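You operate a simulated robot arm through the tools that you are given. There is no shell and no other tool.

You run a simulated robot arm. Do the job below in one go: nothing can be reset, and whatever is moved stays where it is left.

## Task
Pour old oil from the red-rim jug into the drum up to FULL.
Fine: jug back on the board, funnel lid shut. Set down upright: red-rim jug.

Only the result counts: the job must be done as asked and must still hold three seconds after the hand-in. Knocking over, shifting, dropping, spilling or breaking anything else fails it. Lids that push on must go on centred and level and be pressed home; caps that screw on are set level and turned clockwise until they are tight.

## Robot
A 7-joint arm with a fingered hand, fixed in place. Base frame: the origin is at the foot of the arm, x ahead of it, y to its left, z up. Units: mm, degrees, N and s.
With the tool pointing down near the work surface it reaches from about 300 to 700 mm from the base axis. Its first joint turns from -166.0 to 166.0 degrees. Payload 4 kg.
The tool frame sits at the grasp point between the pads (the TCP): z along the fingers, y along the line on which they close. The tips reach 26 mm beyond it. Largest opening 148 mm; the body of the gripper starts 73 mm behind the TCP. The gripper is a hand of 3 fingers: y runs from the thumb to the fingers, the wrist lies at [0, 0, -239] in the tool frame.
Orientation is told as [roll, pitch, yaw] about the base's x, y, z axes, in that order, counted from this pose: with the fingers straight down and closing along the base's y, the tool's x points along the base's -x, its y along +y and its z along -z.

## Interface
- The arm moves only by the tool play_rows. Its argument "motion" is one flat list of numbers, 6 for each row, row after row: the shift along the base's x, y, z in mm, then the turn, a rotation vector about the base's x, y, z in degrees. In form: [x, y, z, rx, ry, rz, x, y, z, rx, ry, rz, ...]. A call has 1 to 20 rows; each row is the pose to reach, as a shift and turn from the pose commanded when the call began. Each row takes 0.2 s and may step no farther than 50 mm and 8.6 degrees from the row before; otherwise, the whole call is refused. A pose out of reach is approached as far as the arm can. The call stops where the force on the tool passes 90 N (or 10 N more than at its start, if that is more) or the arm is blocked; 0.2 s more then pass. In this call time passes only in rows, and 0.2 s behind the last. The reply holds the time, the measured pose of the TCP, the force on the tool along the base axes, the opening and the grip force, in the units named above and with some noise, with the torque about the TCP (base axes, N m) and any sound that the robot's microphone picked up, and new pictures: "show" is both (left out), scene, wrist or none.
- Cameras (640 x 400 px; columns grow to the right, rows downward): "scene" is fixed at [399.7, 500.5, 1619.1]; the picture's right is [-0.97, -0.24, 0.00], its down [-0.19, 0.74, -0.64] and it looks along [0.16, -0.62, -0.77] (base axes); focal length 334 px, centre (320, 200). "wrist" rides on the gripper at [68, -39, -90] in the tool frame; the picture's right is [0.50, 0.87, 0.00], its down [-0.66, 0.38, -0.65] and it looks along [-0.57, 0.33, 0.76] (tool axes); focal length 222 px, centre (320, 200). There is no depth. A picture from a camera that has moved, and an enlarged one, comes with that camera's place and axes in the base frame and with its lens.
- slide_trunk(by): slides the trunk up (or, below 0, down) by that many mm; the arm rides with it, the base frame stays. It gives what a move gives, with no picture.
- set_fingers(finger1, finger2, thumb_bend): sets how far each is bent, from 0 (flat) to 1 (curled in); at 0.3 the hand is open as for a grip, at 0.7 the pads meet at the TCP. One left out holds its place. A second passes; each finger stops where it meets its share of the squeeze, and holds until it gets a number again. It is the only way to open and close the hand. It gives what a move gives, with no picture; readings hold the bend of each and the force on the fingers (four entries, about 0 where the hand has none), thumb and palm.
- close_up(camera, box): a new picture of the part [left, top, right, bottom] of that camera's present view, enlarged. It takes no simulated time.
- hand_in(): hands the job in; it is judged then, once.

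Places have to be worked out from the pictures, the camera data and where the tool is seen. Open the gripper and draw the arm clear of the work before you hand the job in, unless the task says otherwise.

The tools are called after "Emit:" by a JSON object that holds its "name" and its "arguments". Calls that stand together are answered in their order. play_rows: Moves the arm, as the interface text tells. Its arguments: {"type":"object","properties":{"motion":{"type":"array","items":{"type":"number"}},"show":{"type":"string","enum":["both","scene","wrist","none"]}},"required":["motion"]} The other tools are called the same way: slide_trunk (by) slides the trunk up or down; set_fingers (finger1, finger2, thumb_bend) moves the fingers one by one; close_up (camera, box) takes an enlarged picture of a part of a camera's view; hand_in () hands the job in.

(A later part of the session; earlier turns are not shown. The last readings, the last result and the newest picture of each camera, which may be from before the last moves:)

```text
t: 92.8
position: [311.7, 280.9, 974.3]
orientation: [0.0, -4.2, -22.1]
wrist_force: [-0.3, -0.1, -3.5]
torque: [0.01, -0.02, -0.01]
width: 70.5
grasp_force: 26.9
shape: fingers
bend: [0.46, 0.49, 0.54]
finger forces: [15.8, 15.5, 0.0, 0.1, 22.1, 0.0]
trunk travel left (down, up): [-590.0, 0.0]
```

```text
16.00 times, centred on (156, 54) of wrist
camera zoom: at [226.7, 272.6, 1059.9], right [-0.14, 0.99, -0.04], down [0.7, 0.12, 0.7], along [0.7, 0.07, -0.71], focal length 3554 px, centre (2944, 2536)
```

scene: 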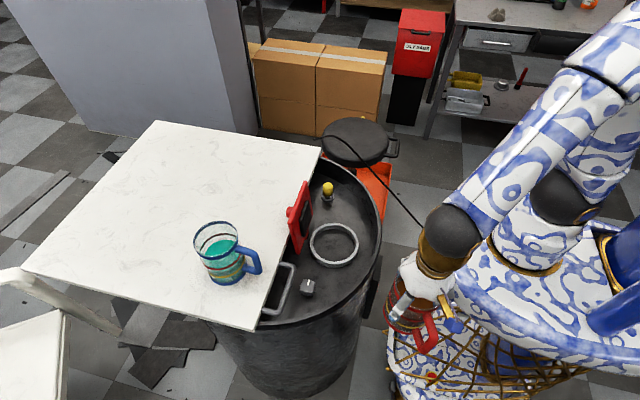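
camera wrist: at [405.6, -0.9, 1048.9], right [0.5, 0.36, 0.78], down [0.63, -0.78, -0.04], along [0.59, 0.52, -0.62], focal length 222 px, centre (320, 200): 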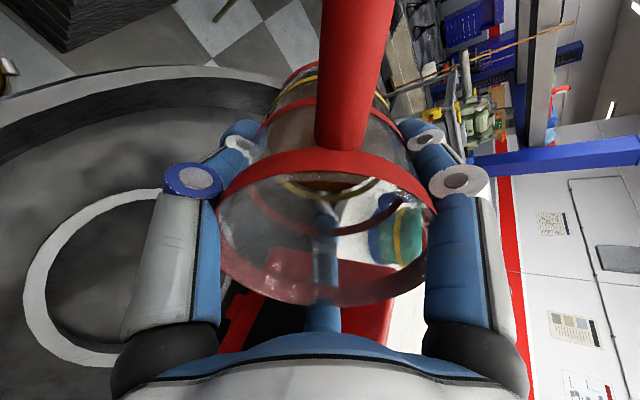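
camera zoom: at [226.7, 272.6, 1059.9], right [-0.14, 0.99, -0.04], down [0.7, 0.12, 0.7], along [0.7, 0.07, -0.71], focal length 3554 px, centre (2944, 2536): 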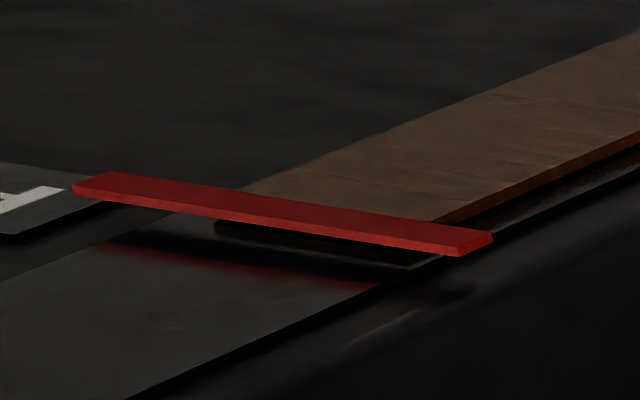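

The bar end is now hidden just behind the red line from this angle. By the parallax it will show below the line once it reaches the line's middle, and I estimate 2–4 mm still to go. I'll pour a small step to 70° and re-check.

Emit:
{"name": "play_rows", "arguments": {"motion": [0, 0, 18, 0, 0, -2, 4, -6, 34, 0, 0, -5, 18, -24, 36, 0, 0, -9, 36, -47, 36, 0, 0, -13, 55, -72, 36, 0, 0, -18, 74, -97, 36, 0, 0, -22, 93, -122, 36, 0, 0, -26, 112, -147, 36, 0, 0, -30, 131, -172, 36, 0, 0, -34, 148, -195, 36, 0, 0, -37, 160, -211, 36, 0, 0, -38, 167, -220, 36, 0, 0, -38], "show": "none"}}

Emit:
{"name": "play_rows", "arguments": {"motion": [0, 0, -9, 7, 0, 0, 0, 0, -18, 14, 0, 0, 0, 0, -27, 21, 0, 0, 0, 0, -36, 28, 0, 0, 0, 0, -36, 35, 0, 0, 0, 0, -36, 42, 0, 0, 0, 0, -36, 49, 0, 0, 0, 0, -36, 56, 0, 0, 0, 0, -36, 62, 0, 0, 0, 0, -36, 66, 0, 0, 0, 0, -36, 68, 0, 0, 0, 0, -36, 69, 0, 0, 0, 0, -36, 70, 0, 0, 0, 0, -36, 70, 0, 0, 0, 0, -36, 70, 0, 0, 0, 0, -36, 70, 0, 0], "show": "none"}}

Emit:
{"name": "play_rows", "arguments": {"motion": [0, 0, 0, -7, 0, 0, 0, 0, 0, -14, 0, 0, 0, 0, 3, -21, 0, 0, 0, 0, 8, -28, 0, 0, 0, 0, 14, -35, 0, 0, 0, 0, 20, -42, 0, 0, 0, 0, 26, -49, 0, 0, 0, 0, 31, -56, 0, 0, 0, 0, 36, -63, 0, 0, 0, 0, 36, -70, 0, 0], "show": "scene"}}

Emit:
{"name": "play_rows", "arguments": {"motion": [-7, 9, 0, 0, 0, 1, -19, 25, 0, 0, 0, 4, -36, 48, 0, 0, 0, 8, -55, 73, 0, 0, 0, 12, -74, 98, 0, 0, 0, 16, -93, 123, 0, 0, 0, 20, -112, 148, 0, 0, 0, 24, -131, 173, 0, 0, 0, 29, -149, 196, 0, 0, 0, 33, -163, 214, -2, 0, 0, 36, -167, 220, -18, 0, 0, 38, -167, 220, -36, 0, 0, 38], "show": "none"}}

Emit:
{"name": "close_up", "arguments": {"camera": "wrist", "box": [140, 44, 172, 64]}}

```text
t: 95.4
position: [477.0, 60.6, 1010.3]
orientation: [0.0, -4.2, -60.1]
wrist_force: [-0.4, -0.4, -3.4]
torque: [-0.03, -0.05, 0.01]
width: 70.2
grasp_force: 26.7
shape: fingers
bend: [0.46, 0.49, 0.54]
finger forces: [15.8, 15.3, 0.0, 0.1, 22.0, 0.1]
trunk travel left (down, up): [-590.0, 0.0]
```

```text
t: 98.8
position: [478.0, 61.1, 975.0]
orientation: [49.5, 52.1, -36.2]
wrist_force: [0.0, -0.7, -3.3]
torque: [-0.12, -0.06, -0.03]
width: 70.3
grasp_force: 26.7
shape: fingers
bend: [0.46, 0.49, 0.54]
finger forces: [14.8, 15.7, 0.0, 0.1, 22.9, 0.0]
trunk travel left (down, up): [-590.0, 0.0]
```

```text
t: 101.0
position: [477.4, 59.1, 1011.0]
orientation: [0.0, -4.3, -60.2]
wrist_force: [0.1, -0.6, -3.4]
torque: [-0.01, -0.06, -0.02]
width: 70.2
grasp_force: 25.8
shape: fingers
bend: [0.46, 0.49, 0.54]
finger forces: [15.3, 14.8, 0.0, 0.0, 21.9, 0.0]
trunk travel left (down, up): [-590.0, 0.0]
```

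scene: 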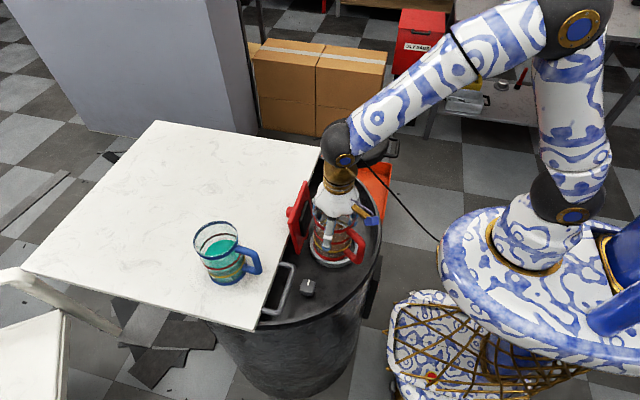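

```text
t: 103.6
position: [309.1, 279.0, 976.1]
orientation: [0.0, -4.2, -22.1]
wrist_force: [0.5, 1.2, -2.8]
torque: [-0.01, -0.04, 0.03]
width: 70.1
grasp_force: 26.6
shape: fingers
bend: [0.46, 0.49, 0.54]
finger forces: [15.4, 14.9, 0.1, 0.0, 21.8, 0.0]
trunk travel left (down, up): [-590.0, 0.0]
```

```text
16.00 times, centred on (156, 54) of wrist
camera zoom: at [226.4, 271.8, 1059.8], right [-0.14, 0.99, -0.04], down [0.7, 0.12, 0.7], along [0.7, 0.07, -0.71], focal length 3554 px, centre (2944, 2536)
```

zoom: 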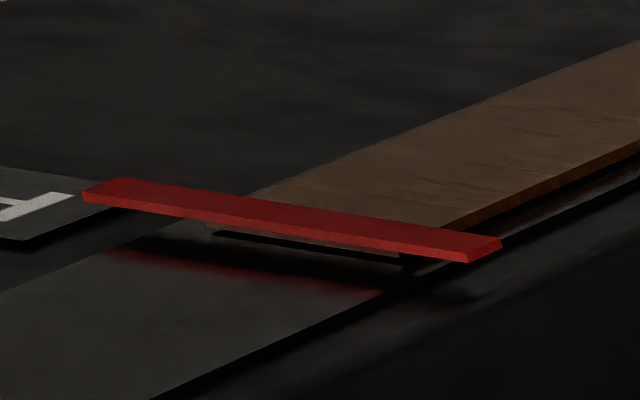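

A thin strip of the bar's end now shows just beneath the red line, which means it is near the line's middle. I'll enlarge further to measure it more exactly.

Emit:
{"name": "close_up", "arguments": {"camera": "wrist", "box": [143, 51, 167, 66]}}

Emit:
{"name": "close_up", "arguments": {"camera": "wrist", "box": [125, 30, 205, 80]}}

```text
16.00 times, centred on (155, 58) of wrist
camera zoom: at [226.4, 271.8, 1059.8], right [-0.14, 0.99, -0.04], down [0.7, 0.12, 0.7], along [0.7, 0.07, -0.71], focal length 3554 px, centre (2960, 2464)
```

zoom: 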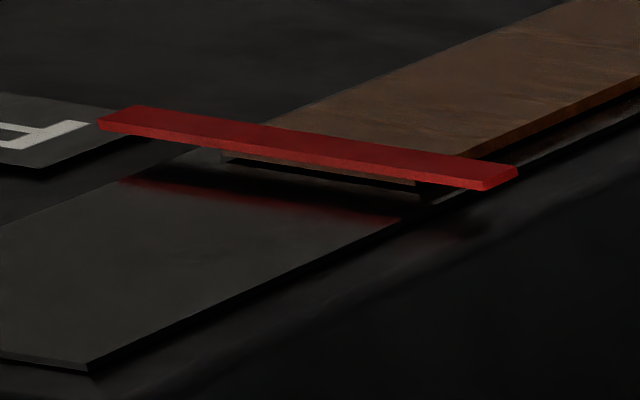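

```text
8.00 times, centred on (165, 55) of wrist
camera zoom: at [226.4, 271.8, 1059.8], right [-0.14, 0.99, -0.04], down [0.7, 0.12, 0.7], along [0.7, 0.07, -0.71], focal length 1777 px, centre (1560, 1360)
```

zoom: 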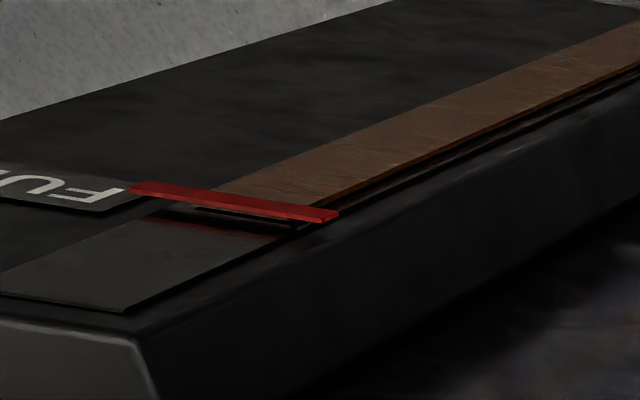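

Corner tracking shows the bar has risen 14.3 mm since my first reading from this pose, leaving it about 1–2 mm under the line's middle. To remove the parallax doubt, I'll lower the hand 150 mm beside the drum for a flatter second view.

Emit:
{"name": "play_rows", "arguments": {"motion": [0, 0, -35, 0, 0, 0, 0, 0, -70, 0, 0, 0, 0, 0, -105, 0, 0, 0, 0, 0, -140, 0, 0, 0, 0, 0, -150, 0, 0, 0], "show": "both"}}

Emit:
{"name": "close_up", "arguments": {"camera": "wrist", "box": [40, 60, 120, 110]}}

Emit:
{"name": "close_up", "arguments": {"camera": "wrist", "box": [62, 75, 102, 100]}}

```text
t: 104.8
position: [309.8, 280.7, 825.0]
orientation: [0.0, -4.3, -22.1]
wrist_force: [-0.2, -1.0, -2.8]
torque: [-0.02, -0.06, 0.0]
width: 70.4
grasp_force: 26.1
shape: fingers
bend: [0.46, 0.49, 0.54]
finger forces: [15.5, 14.9, 0.0, 0.1, 21.9, 0.0]
trunk travel left (down, up): [-590.0, 0.0]
camera wrist: at [226.4, 272.3, 908.7], right [-0.14, 0.99, -0.04], down [0.7, 0.12, 0.7], along [0.7, 0.07, -0.71], focal length 222 px, centre (320, 200)
```

scene: 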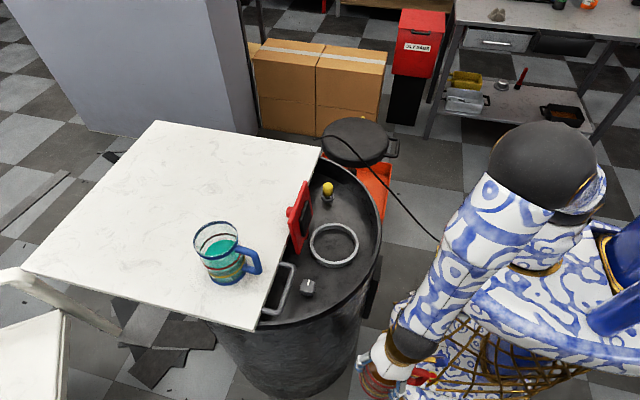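
wrist: 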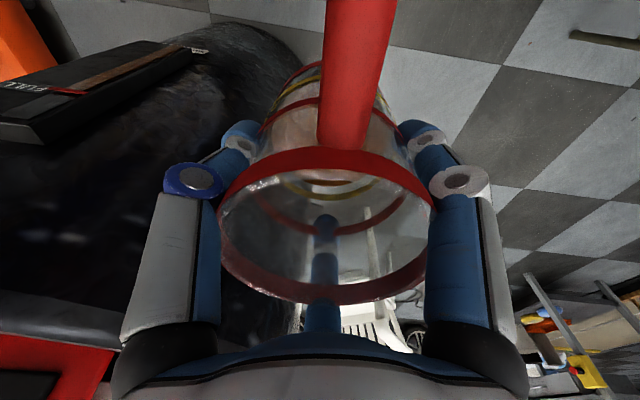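

```text
8.00 times, centred on (80, 85) of wrist
camera zoom: at [226.4, 272.3, 908.7], right [-0.14, 0.99, -0.04], down [0.7, 0.12, 0.7], along [0.7, 0.07, -0.71], focal length 1777 px, centre (2240, 1120)
```

zoom: 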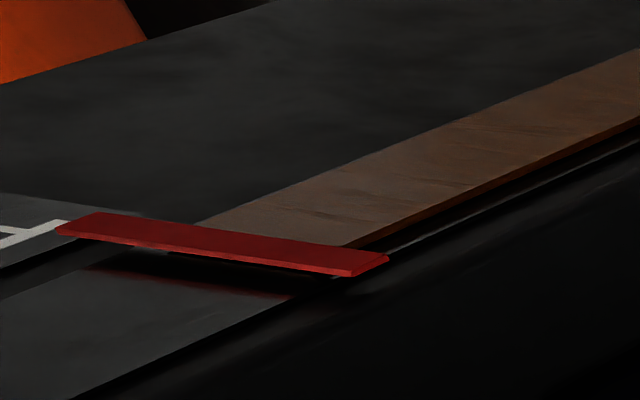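

```text
16.00 times, centred on (82, 88) of wrist
camera zoom: at [226.4, 272.3, 908.7], right [-0.14, 0.99, -0.04], down [0.7, 0.12, 0.7], along [0.7, 0.07, -0.71], focal length 3554 px, centre (4128, 2000)
```

zoom: 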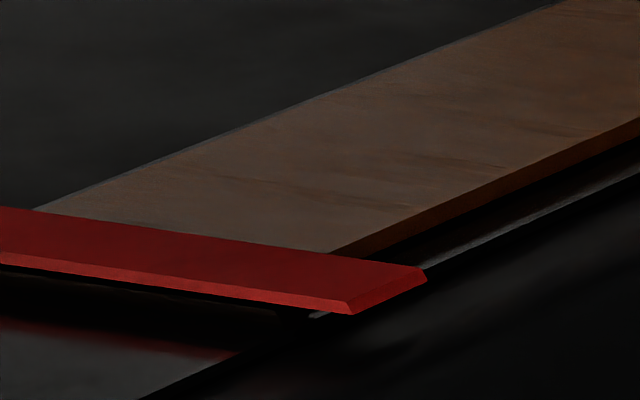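

The bar is centred behind the line and sits about 1.2 mm under its middle, roughly 18 cm³ short. One small last pour to 71.3° should bring it to the middle, so I'll go back up and over the funnel.

Emit:
{"name": "play_rows", "arguments": {"motion": [0, 0, 40, 0, 0, 0, 0, 0, 80, 0, 0, 0, 0, 0, 120, 0, 0, 0, 0, 0, 155, 0, 0, -2, 4, -6, 180, 0, 0, -5, 18, -24, 186, 0, 0, -9, 36, -47, 186, 0, 0, -13, 55, -72, 186, 0, 0, -18, 74, -97, 186, 0, 0, -22, 93, -122, 186, 0, 0, -26, 112, -147, 186, 0, 0, -30, 131, -172, 186, 0, 0, -34, 148, -195, 186, 0, 0, -37, 160, -211, 186, 0, 0, -38, 167, -220, 186, 0, 0, -38], "show": "none"}}

Emit:
{"name": "play_rows", "arguments": {"motion": [0, 0, -9, 7, 0, 0, 0, 0, -18, 14, 0, 0, 0, 0, -27, 21, 0, 0, 0, 0, -36, 28, 0, 0, 0, 0, -36, 35, 0, 0, 0, 0, -36, 42, 0, 0, 0, 0, -36, 49, 0, 0, 0, 0, -36, 56, 0, 0, 0, 0, -36, 62, 0, 0, 0, 0, -36, 67, 0, 0, 0, 0, -36, 69.5, 0, 0, 0, 0, -36, 70.7, 0, 0, 0, 0, -36, 71.3, 0, 0, 0, 0, -36, 71.3, 0, 0, 0, 0, -36, 71.3, 0, 0, 0, 0, -36, 71.3, 0, 0], "show": "none"}}

Emit:
{"name": "play_rows", "arguments": {"motion": [0, 0, 0, -7, 0, 0, 0, 0, 0, -14, 0, 0, 0, 0, 3, -21, 0, 0, 0, 0, 8, -28, 0, 0, 0, 0, 14, -35, 0, 0, 0, 0, 20, -42, 0, 0, 0, 0, 26, -49, 0, 0, 0, 0, 31, -56, 0, 0, 0, 0, 36, -63, 0, 0, 0, 0, 36, -71.3, 0, 0], "show": "none"}}

Emit:
{"name": "play_rows", "arguments": {"motion": [-7, 9, 0, 0, 0, 1, -19, 25, 0, 0, 0, 4, -36, 48, 0, 0, 0, 8, -55, 73, 0, 0, 0, 12, -74, 98, 0, 0, 0, 16, -93, 123, 0, 0, 0, 20, -112, 148, 0, 0, 0, 24, -131, 173, 0, 0, 0, 29, -149, 196, 0, 0, 0, 33, -163, 214, -2, 0, 0, 36, -167, 220, -18, 0, 0, 38, -167, 220, -36, 0, 0, 38], "show": "none"}}

Emit:
{"name": "close_up", "arguments": {"camera": "wrist", "box": [143, 51, 167, 66]}}

```text
t: 108.0
position: [477.7, 60.4, 1010.1]
orientation: [0.0, -4.2, -60.1]
wrist_force: [-0.8, 0.7, -2.1]
torque: [-0.04, -0.04, 0.0]
width: 70.4
grasp_force: 26.1
shape: fingers
bend: [0.46, 0.49, 0.54]
finger forces: [15.6, 15.0, 0.0, 0.0, 21.9, 0.0]
trunk travel left (down, up): [-590.0, 0.0]
```

```text
t: 111.4
position: [478.0, 59.7, 974.4]
orientation: [51.2, 52.7, -34.9]
wrist_force: [-0.2, 0.6, -2.2]
torque: [-0.13, -0.04, 0.05]
width: 70.3
grasp_force: 26.5
shape: fingers
bend: [0.46, 0.49, 0.54]
finger forces: [14.7, 15.2, 0.1, 0.0, 22.7, 0.1]
trunk travel left (down, up): [-590.0, 0.0]
```

```text
t: 113.6
position: [476.7, 59.5, 1010.5]
orientation: [0.0, -4.4, -60.3]
wrist_force: [-0.7, -0.4, -3.5]
torque: [0.0, -0.06, -0.01]
width: 70.2
grasp_force: 26.0
shape: fingers
bend: [0.46, 0.49, 0.54]
finger forces: [15.1, 14.8, 0.1, 0.0, 21.6, 0.0]
trunk travel left (down, up): [-590.0, 0.0]
```

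```text
t: 116.2
position: [310.8, 279.5, 975.9]
orientation: [0.0, -4.2, -22.1]
wrist_force: [-0.2, -0.8, -3.8]
torque: [-0.01, -0.07, 0.06]
width: 70.3
grasp_force: 25.8
shape: fingers
bend: [0.46, 0.49, 0.54]
finger forces: [15.1, 14.8, 0.0, 0.0, 21.7, 0.0]
trunk travel left (down, up): [-590.0, 0.0]
```

```text
16.00 times, centred on (155, 58) of wrist
camera zoom: at [226.3, 271.4, 1059.7], right [-0.14, 0.99, -0.04], down [0.7, 0.12, 0.7], along [0.7, 0.07, -0.71], focal length 3554 px, centre (2960, 2464)
```

zoom: 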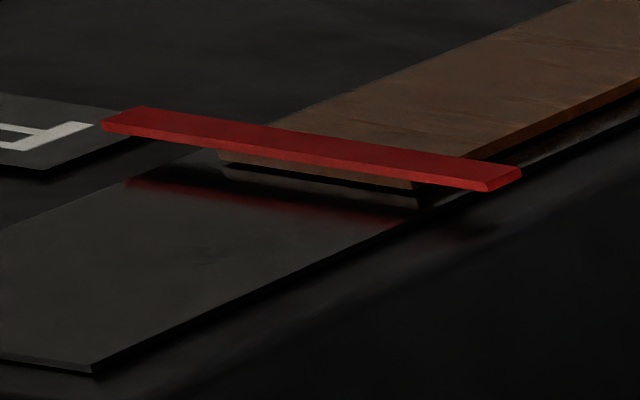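

The bar end now shows clearly under the line, having risen about 1 mm more, so it is at the middle of the FULL mark. I'll carry the jug upright back around the robot side of the lid toward the board.

Emit:
{"name": "play_rows", "arguments": {"motion": [0, 0, 30, 0, 0, 0, 5, -8, 58, 0, 0, 0, 12, -22, 70, 0, 0, 0, 33, -51, 70, 0, 0, 0, 55, -82, 70, 0, 0, 0, 78, -113, 70, 0, 0, 0, 101, -144, 70, 0, 0, 0, 123, -174, 70, 0, 0, 0, 140, -204, 70, 0, 0, 0, 145, -238, 70, 0, 0, 0, 145, -272, 70, 0, 0, 0, 145, -306, 70, 0, 0, 0, 145, -340, 70, 0, 0, 0, 147, -374, 70, 0, 0, 0, 152, -408, 70, 0, 0, 0, 160, -430, 70, 0, 0, 0, 172, -440, 70, 0, 0, 0], "show": "both"}}

```text
t: 119.8
position: [482.4, -161.6, 1045.2]
orientation: [0.1, -4.0, -22.0]
wrist_force: [-0.5, 0.2, -2.3]
torque: [0.03, -0.06, -0.01]
width: 70.1
grasp_force: 26.2
shape: fingers
bend: [0.46, 0.49, 0.54]
finger forces: [15.3, 14.8, 0.0, 0.1, 21.6, 0.1]
trunk travel left (down, up): [-590.0, 0.0]
camera wrist: at [398.3, -169.4, 1128.3], right [-0.14, 0.99, -0.04], down [0.7, 0.12, 0.7], along [0.7, 0.07, -0.71], focal length 222 px, centre (320, 200)
```

scene: 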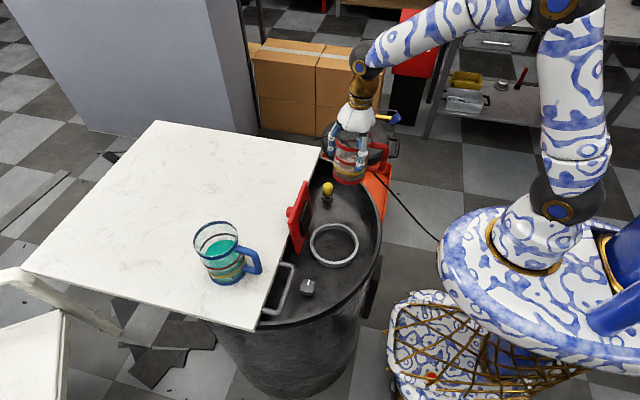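
wrist: 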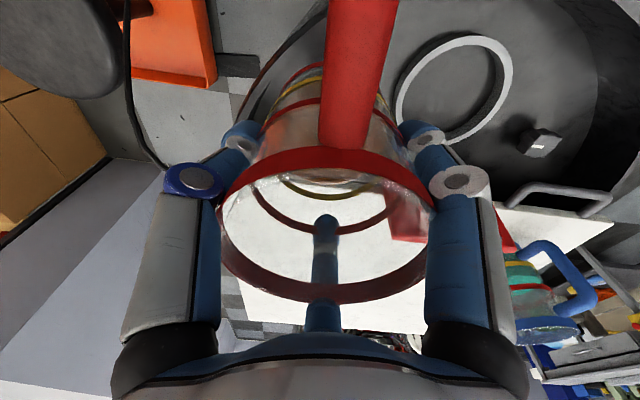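

The jug is level and clear of everything. I'll move it out over the board and descend to about 12 mm above the surface.

Emit:
{"name": "play_rows", "arguments": {"motion": [15, 0, 0, 0, 0, 0, 42, 0, 0, 0, 0, 0, 70, 0, 0, 0, 0, 0, 98, 0, 0, 0, 0, 0, 124, 0, 0, 0, 0, 0, 146, 0, -3, 0, 0, 0, 164, 0, -10, 0, 0, 0, 177, 0, -20, 0, 0, 0, 185, 0, -32, 0, 0, 0, 187, 0, -42, 0, 0, 0], "show": "scene"}}

Emit:
{"name": "close_up", "arguments": {"camera": "scene", "box": [240, 100, 340, 190]}}

```text
t: 122.0
position: [669.2, -159.9, 1002.8]
orientation: [0.0, -4.2, -22.1]
wrist_force: [-0.1, 0.2, -2.9]
torque: [0.01, -0.04, 0.01]
width: 70.0
grasp_force: 25.4
shape: fingers
bend: [0.46, 0.49, 0.54]
finger forces: [15.3, 14.7, 0.0, 0.1, 21.6, 0.0]
trunk travel left (down, up): [-590.0, 0.0]
```

scene: 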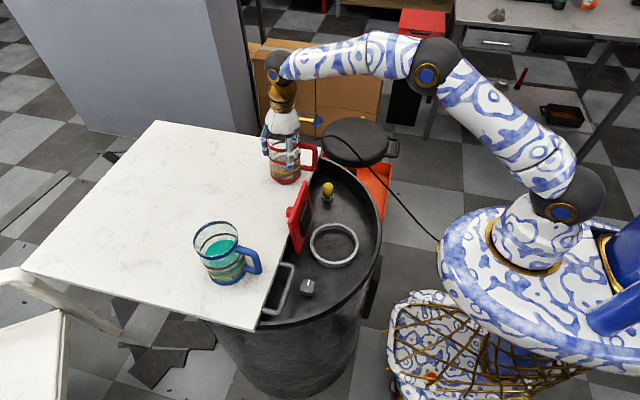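

```text
4.44 times, centred on (290, 145) of scene
camera zoom: at [399.7, 500.5, 1619.1], right [-0.97, -0.24, 0.0], down [-0.19, 0.74, -0.64], along [0.16, -0.62, -0.77], focal length 1485 px, centre (453, 444)
```

zoom: 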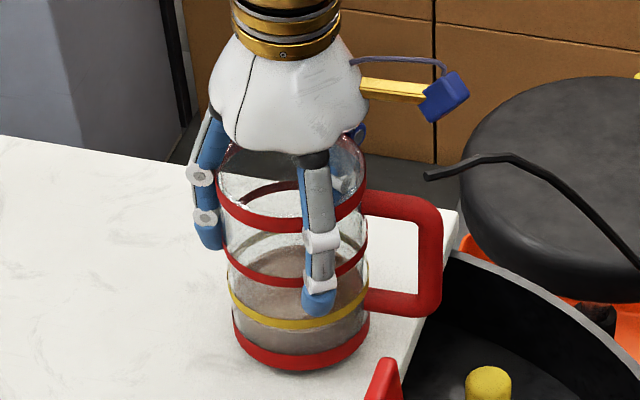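

Only about 10 mm remain to the surface. I'll lower in small steps and watch for the load to come off the hand.

Emit:
{"name": "play_rows", "arguments": {"motion": [0, 0, -3, 0, 0, 0, 0, 0, -6, 0, 0, 0, 0, 0, -9, 0, 0, 0], "show": "none"}}

Emit:
{"name": "play_rows", "arguments": {"motion": [0, 0, -1, 0, 0, 0, 0, 0, -2, 0, 0, 0], "show": "none"}}

Emit:
{"name": "close_up", "arguments": {"camera": "scene", "box": [240, 100, 340, 190]}}

```text
t: 122.8
position: [669.3, -159.8, 994.1]
orientation: [0.0, -4.2, -22.1]
wrist_force: [-0.5, -0.2, -2.0]
torque: [-0.02, -0.03, -0.02]
width: 70.3
grasp_force: 25.7
shape: fingers
bend: [0.46, 0.49, 0.54]
finger forces: [15.2, 14.8, 0.0, 0.0, 21.6, 0.0]
trunk travel left (down, up): [-590.0, 0.0]
```

```text
t: 123.4
position: [669.5, -159.4, 993.8]
orientation: [0.1, -4.2, -22.1]
wrist_force: [2.4, 0.7, 7.8]
torque: [-0.11, 0.16, 0.03]
width: 70.0
grasp_force: 27.3
shape: fingers
bend: [0.46, 0.49, 0.54]
finger forces: [16.3, 16.6, 0.0, 0.0, 22.2, 0.0]
trunk travel left (down, up): [-590.0, 0.0]
```

```text
4.44 times, centred on (290, 145) of scene
camera zoom: at [399.7, 500.5, 1619.1], right [-0.97, -0.24, 0.0], down [-0.19, 0.74, -0.64], along [0.16, -0.62, -0.77], focal length 1485 px, centre (453, 444)
```

zoom: 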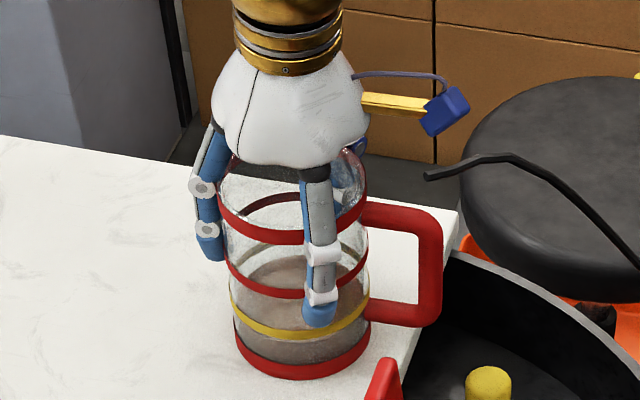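

The load has come off, with about 8 N of upward contact, so the jug is on the board. I'll release gradually so it settles flat.

Emit:
{"name": "set_fingers", "arguments": {"finger1": 0.52, "finger2": 0.54, "thumb_bend": 0.58}}

Emit:
{"name": "set_fingers", "arguments": {"finger1": 0.44, "finger2": 0.46, "thumb_bend": 0.5}}

Emit:
{"name": "set_fingers", "arguments": {"finger1": 0.3, "finger2": 0.3, "thumb_bend": 0.3}}

Emit:
{"name": "close_up", "arguments": {"camera": "scene", "box": [240, 100, 340, 190]}}

Emit:
{"name": "close_up", "arguments": {"camera": "wrist", "box": [90, 60, 550, 350]}}

```text
t: 124.4
position: [667.2, -160.0, 992.5]
orientation: [-0.1, -4.3, -22.1]
wrist_force: [3.4, 1.5, 10.1]
torque: [-0.1, 0.18, -0.04]
width: 70.9
grasp_force: 12.4
shape: fingers
bend: [0.46, 0.48, 0.52]
finger forces: [7.6, 8.5, 0.0, 0.0, 9.5, 0.0]
trunk travel left (down, up): [-590.0, 0.0]
```

```text
t: 125.4
position: [666.6, -158.9, 991.8]
orientation: [0.0, -4.2, -21.9]
wrist_force: [-0.7, 0.7, 0.3]
torque: [-0.07, 0.03, 0.0]
width: 73.5
grasp_force: 1.7
shape: fingers
bend: [0.44, 0.46, 0.5]
finger forces: [0.6, 1.3, 0.0, 0.1, 1.1, 0.1]
trunk travel left (down, up): [-590.0, 0.0]
```

```text
t: 126.4
position: [668.6, -159.7, 992.4]
orientation: [0.1, -4.2, -22.1]
wrist_force: [-1.2, 0.5, 0.8]
torque: [0.0, 0.02, 0.02]
width: 126.7
grasp_force: 0.0
shape: fingers
bend: [0.3, 0.3, 0.3]
finger forces: [0.0, 0.0, 0.0, 0.0, 0.0, 0.1]
trunk travel left (down, up): [-590.0, 0.0]
```

```text
4.44 times, centred on (290, 145) of scene
camera zoom: at [399.7, 500.5, 1619.1], right [-0.97, -0.24, 0.0], down [-0.19, 0.74, -0.64], along [0.16, -0.62, -0.77], focal length 1485 px, centre (453, 444)
```

zoom: 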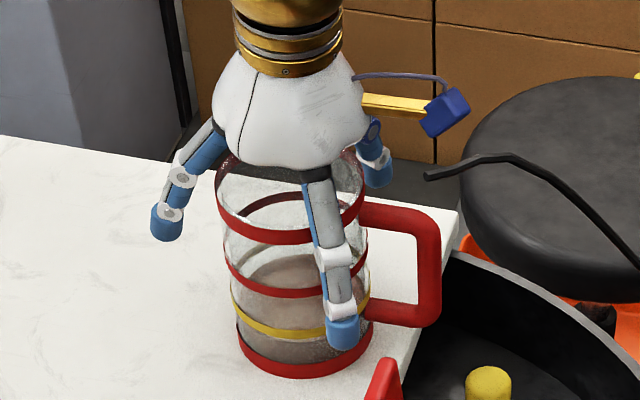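

```text
1.38 times, centred on (320, 205) of wrist
camera zoom: at [585.0, -168.1, 1076.6], right [-0.14, 0.99, -0.04], down [0.7, 0.12, 0.7], along [0.7, 0.07, -0.71], focal length 306 px, centre (320, 193)
```

zoom: 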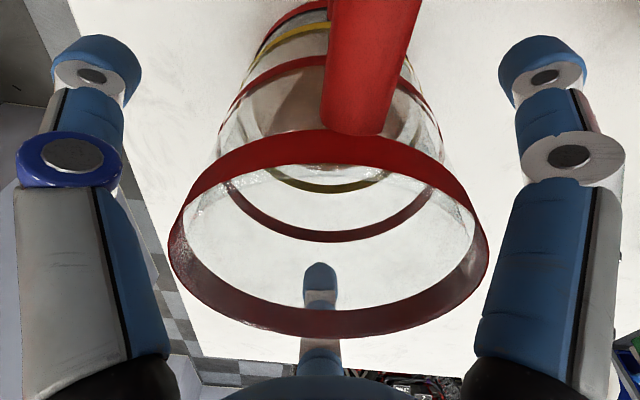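

The jug stands upright and free. I'll withdraw the hand upward along its axis, with a slight +y shift to even the finger gaps, then move in clear of the jug.

Emit:
{"name": "play_rows", "arguments": {"motion": [0, 2, 4, 0, 0, 0, -1, 4, 15, 0, 0, 0, -2, 4, 35, 0, 0, 0, -4, 4, 55, 0, 0, 0, -5, 4, 75, 0, 0, 0, -12, 10, 100, 0, 0, 0, -28, 30, 120, 0, 0, 0, -45, 60, 135, 0, 0, 0, -60, 95, 140, 0, 0, 0, -60, 130, 140, 0, 0, 0], "show": "both"}}

Emit:
{"name": "close_up", "arguments": {"camera": "scene", "box": [240, 100, 340, 190]}}

```text
t: 128.6
position: [608.5, -29.3, 1132.1]
orientation: [0.0, -4.1, -22.1]
wrist_force: [0.3, 0.5, -0.2]
torque: [0.0, 0.02, -0.01]
width: 126.6
grasp_force: 0.0
shape: fingers
bend: [0.3, 0.3, 0.3]
finger forces: [0.1, 0.0, 0.0, 0.0, 0.0, 0.1]
trunk travel left (down, up): [-590.0, 0.0]
camera wrist: at [526.0, -37.8, 1216.6], right [-0.14, 0.99, -0.04], down [0.7, 0.12, 0.7], along [0.7, 0.07, -0.71], focal length 222 px, centre (320, 200)
```

scene: 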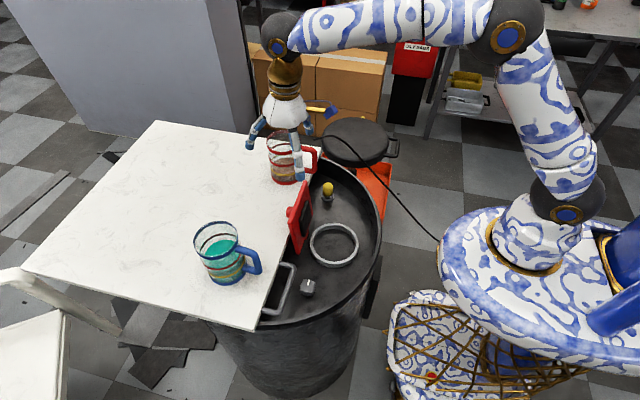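
wrist: 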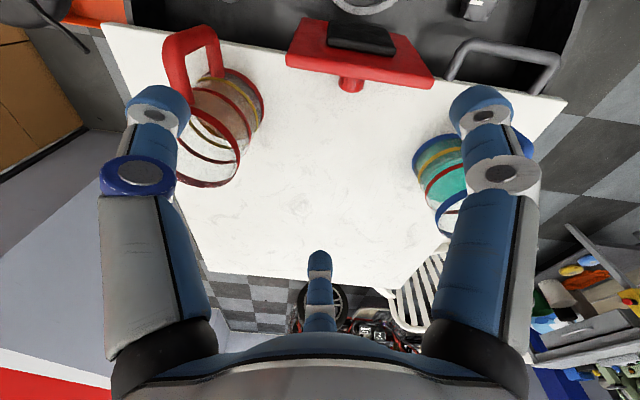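

```text
4.44 times, centred on (290, 145) of scene
camera zoom: at [399.7, 500.5, 1619.1], right [-0.97, -0.24, 0.0], down [-0.19, 0.74, -0.64], along [0.16, -0.62, -0.77], focal length 1485 px, centre (453, 444)
```

zoom: 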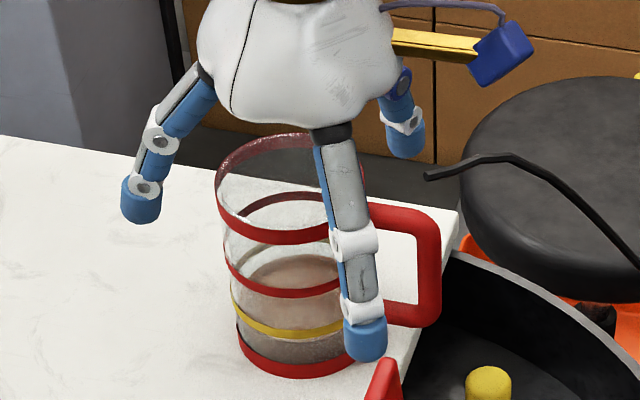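

The jug stands upright on the board and the lid is unchanged. Next is closing the lid: I'll make a fist, straighten the tool, and go down on the board side of the lid beside its knob.

Emit:
{"name": "set_fingers", "arguments": {"finger1": 0.68, "finger2": 0.68, "thumb_bend": 0.68}}

Emit:
{"name": "play_rows", "arguments": {"motion": [8, 25, 0, 0.3, 1.3, 0, 18, 50, 0, 0.7, 2.7, 0, 27, 74, 0, 1, 4.1, 0, 29, 74, -35, 1, 4.1, 0, 29, 74, -75, 1, 4.1, 0, 29, 74, -115, 1, 4.1, 0, 29, 74, -145, 1, 4.1, 0], "show": "both"}}

Emit:
{"name": "close_up", "arguments": {"camera": "scene", "box": [260, 160, 370, 260]}}

```text
t: 129.6
position: [610.1, -31.4, 1132.3]
orientation: [0.0, -4.2, -22.1]
wrist_force: [-0.2, 0.3, -0.1]
torque: [-0.01, -0.02, -0.02]
width: 5.3
grasp_force: 0.1
shape: fingers
bend: [0.68, 0.68, 0.68]
finger forces: [0.1, 0.0, 0.1, 0.1, 0.0, 0.0]
trunk travel left (down, up): [-590.0, 0.0]
```

```text
t: 131.2
position: [637.6, 43.1, 985.9]
orientation: [-0.6, 0.1, -22.1]
wrist_force: [0.2, -0.4, 0.3]
torque: [0.0, 0.02, 0.03]
width: 5.2
grasp_force: 0.0
shape: fingers
bend: [0.68, 0.68, 0.68]
finger forces: [0.0, 0.0, 0.0, 0.0, 0.1, 0.1]
trunk travel left (down, up): [-590.0, 0.0]
camera wrist: at [560.7, 33.9, 1075.9], right [-0.14, 0.99, -0.01], down [0.75, 0.11, 0.65], along [0.64, 0.08, -0.76], focal length 222 px, centre (320, 200)
```

scene: 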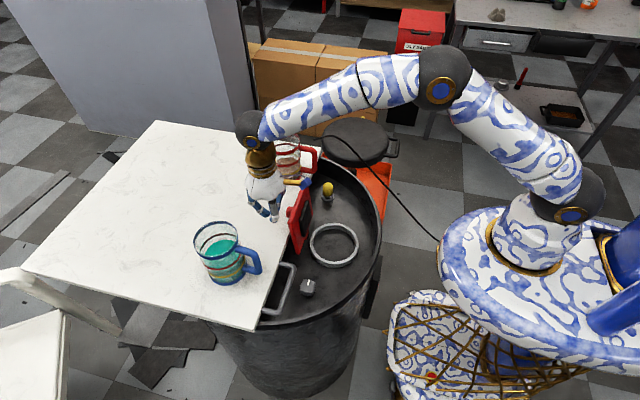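
wrist: 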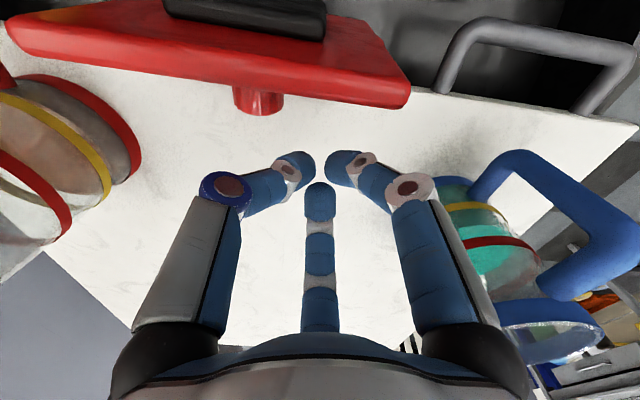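

```text
4.00 times, centred on (315, 210) of scene
camera zoom: at [399.7, 500.5, 1619.1], right [-0.97, -0.24, 0.0], down [-0.19, 0.74, -0.64], along [0.16, -0.62, -0.77], focal length 1337 px, centre (340, 160)
```

zoom: 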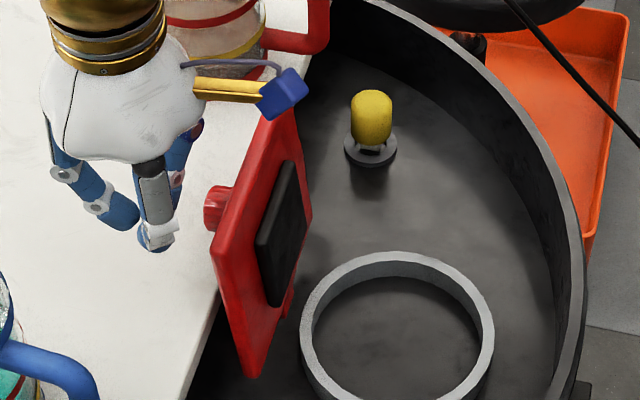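

The fist is on the board side of the lid, beside the knob. I'll push in -x to tip the lid over.

Emit:
{"name": "play_rows", "arguments": {"motion": [-15, 0, 0, 0, 0, 0, -30, 0, 0, 0, 0, 0, -45, 0, 0, 0, 0, 0, -60, 0, 0, 0, 0, 0, -75, 0, 0, 0, 0, 0], "show": "none"}}

Emit:
{"name": "close_up", "arguments": {"camera": "scene", "box": [260, 160, 370, 260]}}

Emit:
{"name": "close_up", "arguments": {"camera": "wrist", "box": [100, 0, 540, 300]}}

```text
t: 132.4
position: [562.3, 44.2, 988.5]
orientation: [-0.6, 0.0, -22.1]
wrist_force: [1.6, -0.4, -0.5]
torque: [-0.03, -0.01, 0.0]
width: 5.0
grasp_force: 0.0
shape: fingers
bend: [0.68, 0.68, 0.68]
finger forces: [0.0, 0.0, 0.0, 0.1, 0.1, 0.1]
trunk travel left (down, up): [-590.0, 0.0]
```

```text
4.00 times, centred on (315, 210) of scene
camera zoom: at [399.7, 500.5, 1619.1], right [-0.97, -0.24, 0.0], down [-0.19, 0.74, -0.64], along [0.16, -0.62, -0.77], focal length 1337 px, centre (340, 160)
```

zoom: 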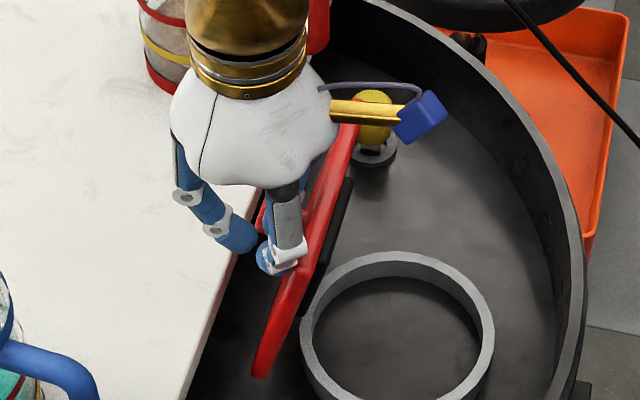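

```text
1.33 times, centred on (320, 150) of wrist
camera zoom: at [484.8, 34.0, 1077.9], right [-0.14, 0.99, -0.01], down [0.75, 0.11, 0.65], along [0.64, 0.08, -0.76], focal length 296 px, centre (320, 267)
```

zoom: 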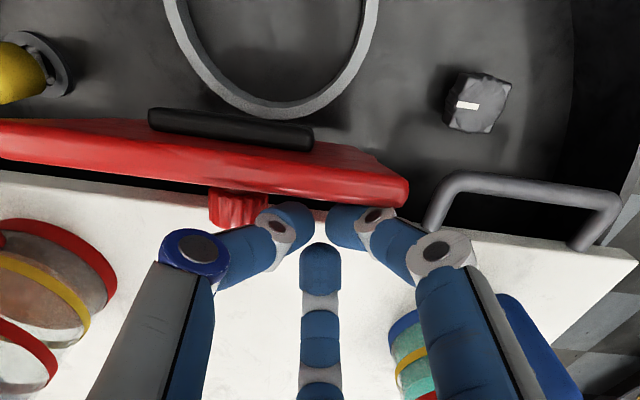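

The lid is moving, at about 82°. I'll continue -x while lowering gradually to follow it down.

Emit:
{"name": "play_rows", "arguments": {"motion": [-15, 0, -2, 0, 0, 0, -30, 0, -6, 0, 0, 0, -45, 0, -12, 0, 0, 0, -58, 0, -20, 0, 0, 0, -70, 0, -30, 0, 0, 0], "show": "none"}}

Emit:
{"name": "close_up", "arguments": {"camera": "scene", "box": [260, 160, 370, 260]}}

Emit:
{"name": "close_up", "arguments": {"camera": "wrist", "box": [100, 0, 540, 300]}}

```text
t: 133.6
position: [492.4, 44.4, 958.3]
orientation: [-0.6, 0.0, -22.1]
wrist_force: [0.1, -0.4, -0.4]
torque: [-0.03, -0.01, 0.01]
width: 4.9
grasp_force: 0.1
shape: fingers
bend: [0.68, 0.68, 0.68]
finger forces: [0.1, 0.1, 0.0, 0.0, 0.0, 0.0]
trunk travel left (down, up): [-590.0, 0.0]
```

```text
4.00 times, centred on (315, 210) of scene
camera zoom: at [399.7, 500.5, 1619.1], right [-0.97, -0.24, 0.0], down [-0.19, 0.74, -0.64], along [0.16, -0.62, -0.77], focal length 1337 px, centre (340, 160)
```

zoom: 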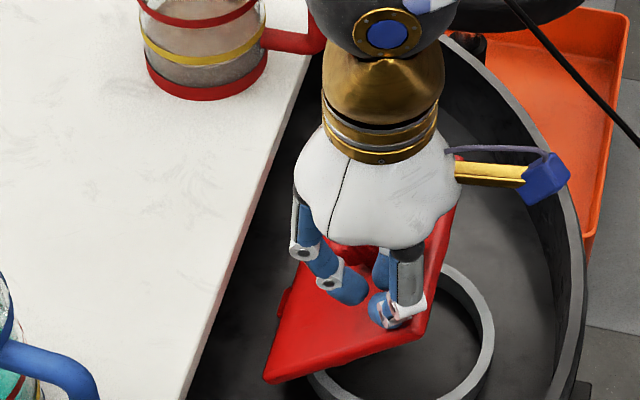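

```text
1.33 times, centred on (320, 150) of wrist
camera zoom: at [415.3, 34.6, 1047.8], right [-0.14, 0.99, -0.01], down [0.75, 0.11, 0.65], along [0.65, 0.08, -0.76], focal length 296 px, centre (320, 267)
```

zoom: 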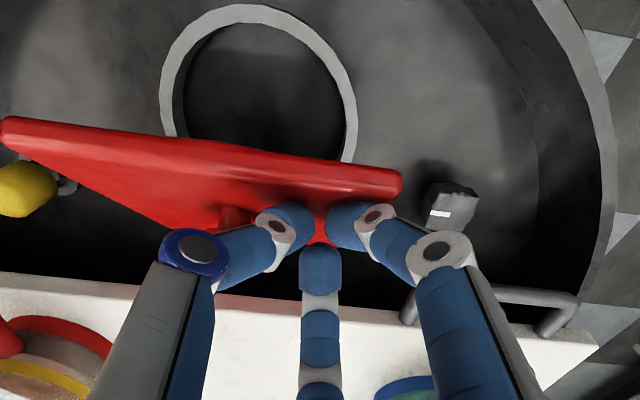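

The lid is around 50° and following with almost no force. I'll press on down and inward along the arc.

Emit:
{"name": "play_rows", "arguments": {"motion": [-8, 0, -12, 0, 0, 0, -16, 0, -26, 0, 0, 0, -23, 0, -40, 0, 0, 0, -28, 0, -54, 0, 0, 0, -31, 0, -64, 0, 0, 0], "show": "none"}}

Emit:
{"name": "close_up", "arguments": {"camera": "scene", "box": [270, 180, 390, 280]}}

```text
t: 134.8
position: [460.8, 44.9, 893.0]
orientation: [-0.5, -0.1, -21.9]
wrist_force: [0.5, 0.1, 0.5]
torque: [0.01, -0.01, -0.03]
width: 5.0
grasp_force: 0.0
shape: fingers
bend: [0.68, 0.68, 0.68]
finger forces: [0.0, 0.0, 0.0, 0.1, 0.0, 0.0]
trunk travel left (down, up): [-590.0, 0.0]
```

```text
4.00 times, centred on (330, 230) of scene
camera zoom: at [399.7, 500.5, 1619.1], right [-0.97, -0.24, 0.0], down [-0.19, 0.74, -0.64], along [0.16, -0.62, -0.77], focal length 1337 px, centre (280, 80)
```

zoom: 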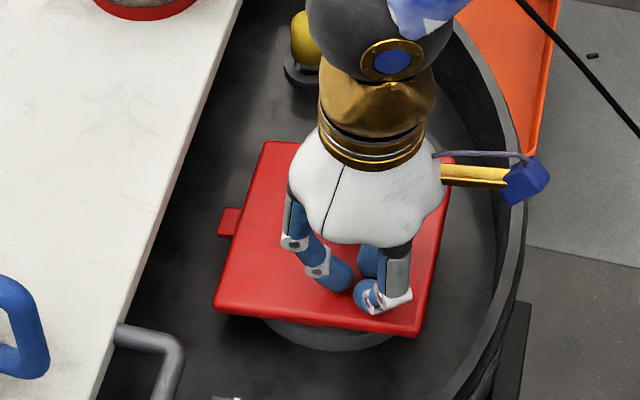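

The lid is nearly shut, at about 9°. I'll keep pressing down gently in small steps and watch the force.

Emit:
{"name": "play_rows", "arguments": {"motion": [-1, 0, -4, 0, 0, 0, -2, 0, -8, 0, 0, 0, -2, 0, -12, 0, 0, 0, -2, 0, -15, 0, 0, 0], "show": "none"}}

Emit:
{"name": "close_up", "arguments": {"camera": "scene", "box": [270, 180, 390, 280]}}

```text
t: 135.8
position: [460.9, 44.6, 879.3]
orientation: [-0.6, 0.1, -22.1]
wrist_force: [-0.2, 0.1, 0.1]
torque: [0.0, -0.02, -0.02]
width: 4.8
grasp_force: 0.1
shape: fingers
bend: [0.68, 0.68, 0.68]
finger forces: [0.1, 0.1, 0.0, 0.0, 0.1, 0.0]
trunk travel left (down, up): [-590.0, 0.0]
```

```text
4.00 times, centred on (330, 230) of scene
camera zoom: at [399.7, 500.5, 1619.1], right [-0.97, -0.24, 0.0], down [-0.19, 0.74, -0.64], along [0.16, -0.62, -0.77], focal length 1337 px, centre (280, 80)
```

zoom: 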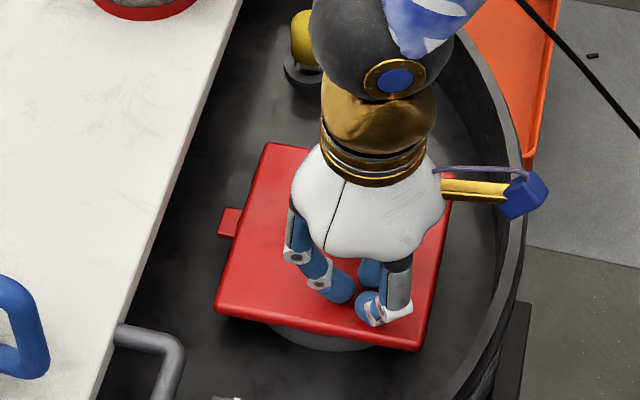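

Nearly there, with about 5 mm left at the free edge and no force yet. I'll press on in 2 mm steps until it seats.

Emit:
{"name": "play_rows", "arguments": {"motion": [0, 0, -2, 0, 0, 0, 0, 0, -4, 0, 0, 0, 0, 0, -6, 0, 0, 0], "show": "none"}}

Emit:
{"name": "close_up", "arguments": {"camera": "scene", "box": [270, 180, 390, 280]}}

```text
t: 136.6
position: [460.4, 44.9, 873.2]
orientation: [-0.6, 0.0, -22.1]
wrist_force: [0.0, 1.1, 1.9]
torque: [0.01, -0.01, 0.0]
width: 5.1
grasp_force: 1.2
shape: fingers
bend: [0.68, 0.68, 0.68]
finger forces: [0.7, 1.4, 0.0, 0.0, 0.0, 0.0]
trunk travel left (down, up): [-590.0, 0.0]
```

```text
4.00 times, centred on (330, 230) of scene
camera zoom: at [399.7, 500.5, 1619.1], right [-0.97, -0.24, 0.0], down [-0.19, 0.74, -0.64], along [0.16, -0.62, -0.77], focal length 1337 px, centre (280, 80)
```

zoom: 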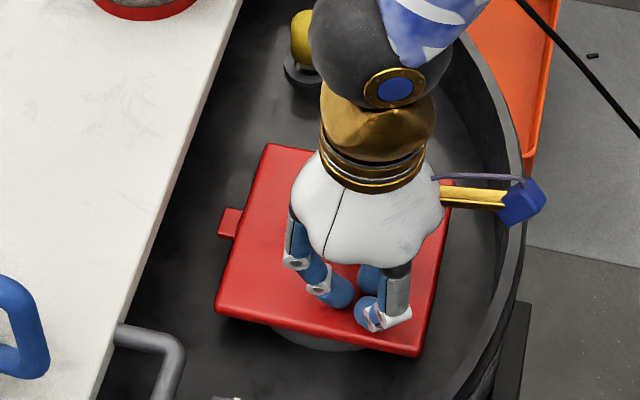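

The lid corner is now where it was at the start and the force is beginning to rise. I'll press a few mm more to be sure it is seated.

Emit:
{"name": "play_rows", "arguments": {"motion": [0, 0, -1.5, 0, 0, 0, 0, 0, -3, 0, 0, 0], "show": "none"}}

Emit:
{"name": "play_rows", "arguments": {"motion": [0, 0, 20, 0, 0, 0, 0, 0, 60, 0, 0, 0, 0, 0, 105, 0, 0, 0, -30, 20, 150, 0, 0, 0, -70, 40, 170, 0, 0, 0], "show": "both"}}

Emit:
{"name": "close_up", "arguments": {"camera": "scene", "box": [295, 205, 375, 285]}}

```text
t: 137.2
position: [459.2, 45.7, 870.9]
orientation: [-0.5, -0.2, -22.1]
wrist_force: [0.6, -3.2, 25.4]
torque: [-0.19, 0.02, 0.05]
width: 3.4
grasp_force: 13.3
shape: fingers
bend: [0.69, 0.69, 0.68]
finger forces: [5.8, 5.7, 0.0, 0.1, 14.4, 0.0]
trunk travel left (down, up): [-590.0, 0.0]
```

```text
refused: row 4 steps farther than a row can; nothing moved
```

```text
5.00 times, centred on (335, 245) of scene
camera zoom: at [399.7, 500.5, 1619.1], right [-0.97, -0.24, 0.0], down [-0.19, 0.74, -0.64], along [0.16, -0.62, -0.77], focal length 1671 px, centre (245, -25)
```

zoom: 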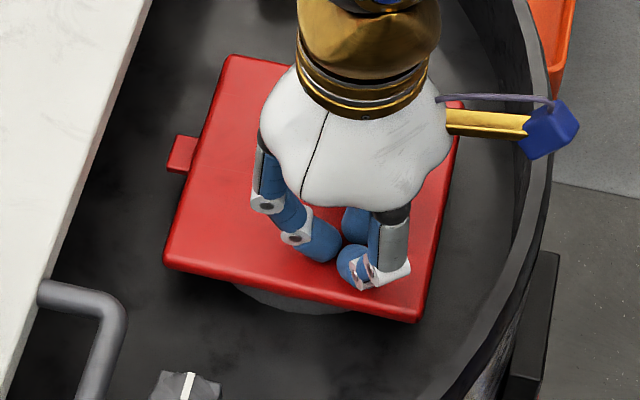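

At 25 N all four lid corners match their starting positions, so the lid is shut. The last retreat had one step too long, so I'll lift away with shorter steps.

Emit:
{"name": "play_rows", "arguments": {"motion": [0, 0, 15, 0, 0, 0, 0, 0, 50, 0, 0, 0, 0, 0, 90, 0, 0, 0, -15, 10, 130, 0, 0, 0, -40, 25, 155, 0, 0, 0, -75, 45, 165, 0, 0, 0], "show": "both"}}

Emit:
{"name": "close_up", "arguments": {"camera": "scene", "box": [295, 205, 375, 285]}}

Emit:
{"name": "close_up", "arguments": {"camera": "scene", "box": [250, 120, 340, 195]}}

```text
t: 138.6
position: [385.2, 87.9, 1033.2]
orientation: [-0.6, -0.1, -22.1]
wrist_force: [-0.2, 0.9, -0.5]
torque: [0.02, 0.01, 0.0]
width: 4.2
grasp_force: 0.0
shape: fingers
bend: [0.68, 0.68, 0.68]
finger forces: [0.0, 0.0, 0.0, 0.0, 0.0, 0.0]
trunk travel left (down, up): [-590.0, 0.0]
camera wrist: at [307.8, 79.2, 1123.6], right [-0.14, 0.99, -0.01], down [0.75, 0.11, 0.65], along [0.64, 0.08, -0.76], focal length 222 px, centre (320, 200)
```

scene: 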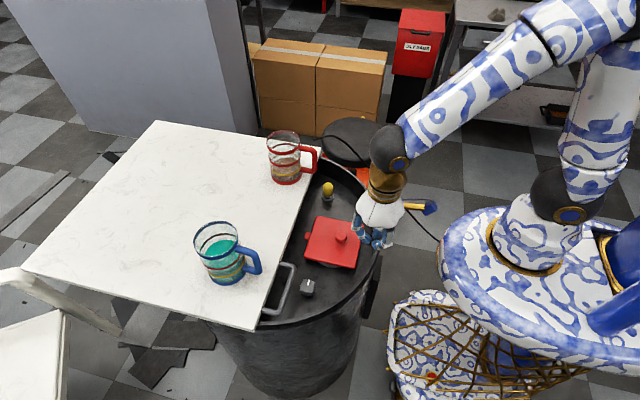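
wrist: 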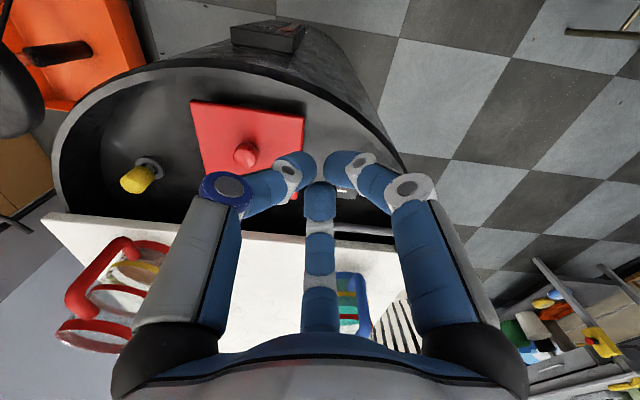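

```text
5.00 times, centred on (335, 245) of scene
camera zoom: at [399.7, 500.5, 1619.1], right [-0.97, -0.24, 0.0], down [-0.19, 0.74, -0.64], along [0.16, -0.62, -0.77], focal length 1671 px, centre (245, -25)
```

zoom: 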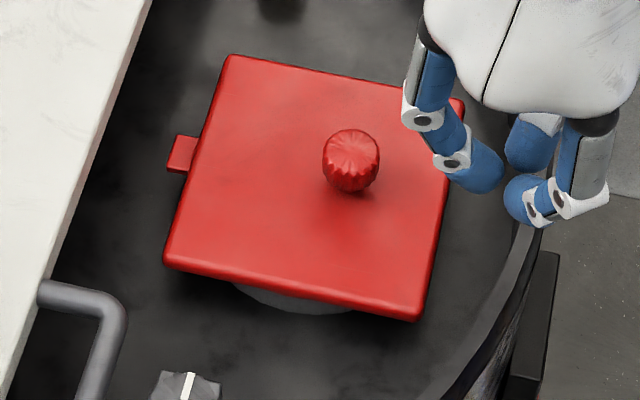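

```text
5.33 times, centred on (295, 158) of scene
camera zoom: at [399.7, 500.5, 1619.1], right [-0.97, -0.24, 0.0], down [-0.19, 0.74, -0.64], along [0.16, -0.62, -0.77], focal length 1782 px, centre (453, 427)
```

zoom: 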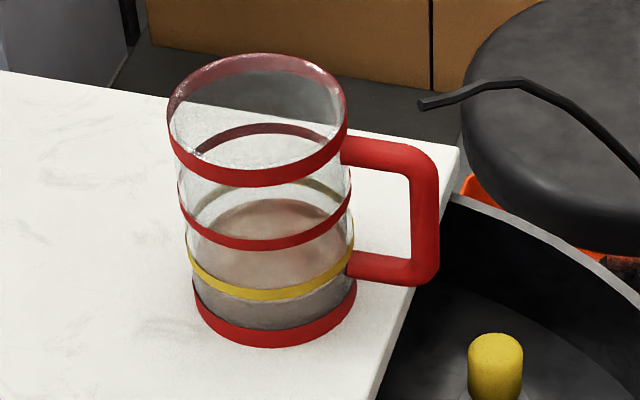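

The lid is shut and the jug stands upright on the board, with nothing else moved or spilled. I'll open the hand and take one last gauge reading from the earlier viewing spot.

Emit:
{"name": "play_rows", "arguments": {"motion": [-10, 25, 10, 0, 0, 0, -25, 65, 10, 0, 0, 0, -45, 105, 5, 0, 0, 0, -60, 145, -5, 0, 0, 0, -70, 175, -30, 0, 0, 0, -74, 191, -57, 0, 0, 0], "show": "none"}}

Emit:
{"name": "set_fingers", "arguments": {"finger1": 0.3, "finger2": 0.3, "thumb_bend": 0.3}}

Emit:
{"name": "close_up", "arguments": {"camera": "wrist", "box": [120, 30, 220, 95]}}

Emit:
{"name": "close_up", "arguments": {"camera": "scene", "box": [180, 110, 400, 310]}}

```text
t: 140.0
position: [310.8, 278.5, 975.0]
orientation: [-0.6, 0.0, -22.0]
wrist_force: [-0.1, -0.6, -0.1]
torque: [-0.04, 0.01, 0.0]
width: 4.5
grasp_force: 0.0
shape: fingers
bend: [0.68, 0.68, 0.68]
finger forces: [0.0, 0.0, 0.1, 0.0, 0.1, 0.1]
trunk travel left (down, up): [-590.0, 0.0]
```

```text
t: 141.0
position: [309.4, 278.4, 974.6]
orientation: [-0.5, 0.0, -22.2]
wrist_force: [-0.7, 1.1, 0.6]
torque: [0.01, 0.03, 0.0]
width: 126.5
grasp_force: 0.0
shape: fingers
bend: [0.3, 0.3, 0.3]
finger forces: [0.0, 0.0, 0.0, 0.0, 0.1, 0.1]
trunk travel left (down, up): [-590.0, 0.0]
```

```text
6.15 times, centred on (170, 62) of wrist
camera zoom: at [232.2, 269.0, 1065.5], right [-0.14, 0.99, -0.01], down [0.75, 0.11, 0.65], along [0.64, 0.08, -0.76], focal length 1367 px, centre (1243, 1046)
```

zoom: 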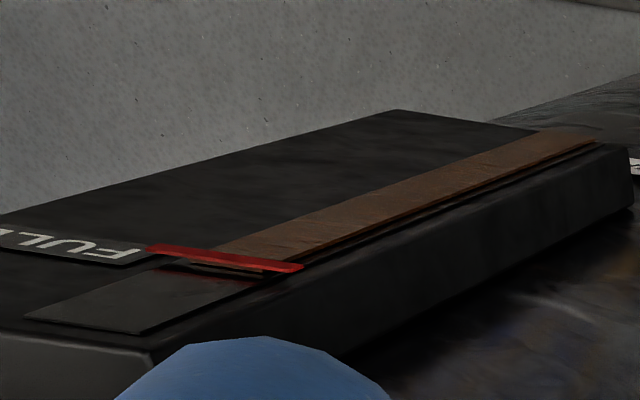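

```text
2.00 times, centred on (290, 210) of scene
camera zoom: at [399.7, 500.5, 1619.1], right [-0.97, -0.24, 0.0], down [-0.19, 0.74, -0.64], along [0.16, -0.62, -0.77], focal length 668 px, centre (380, 180)
```

zoom: 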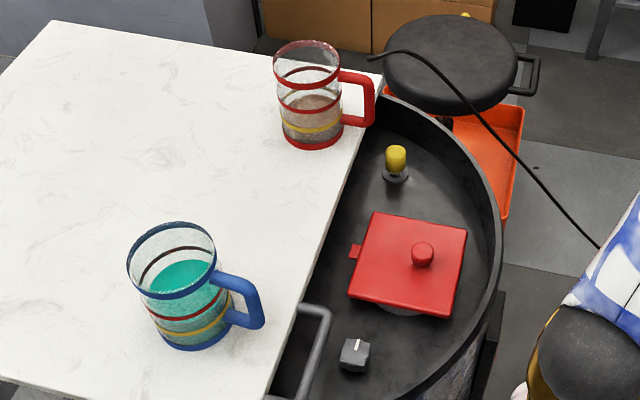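

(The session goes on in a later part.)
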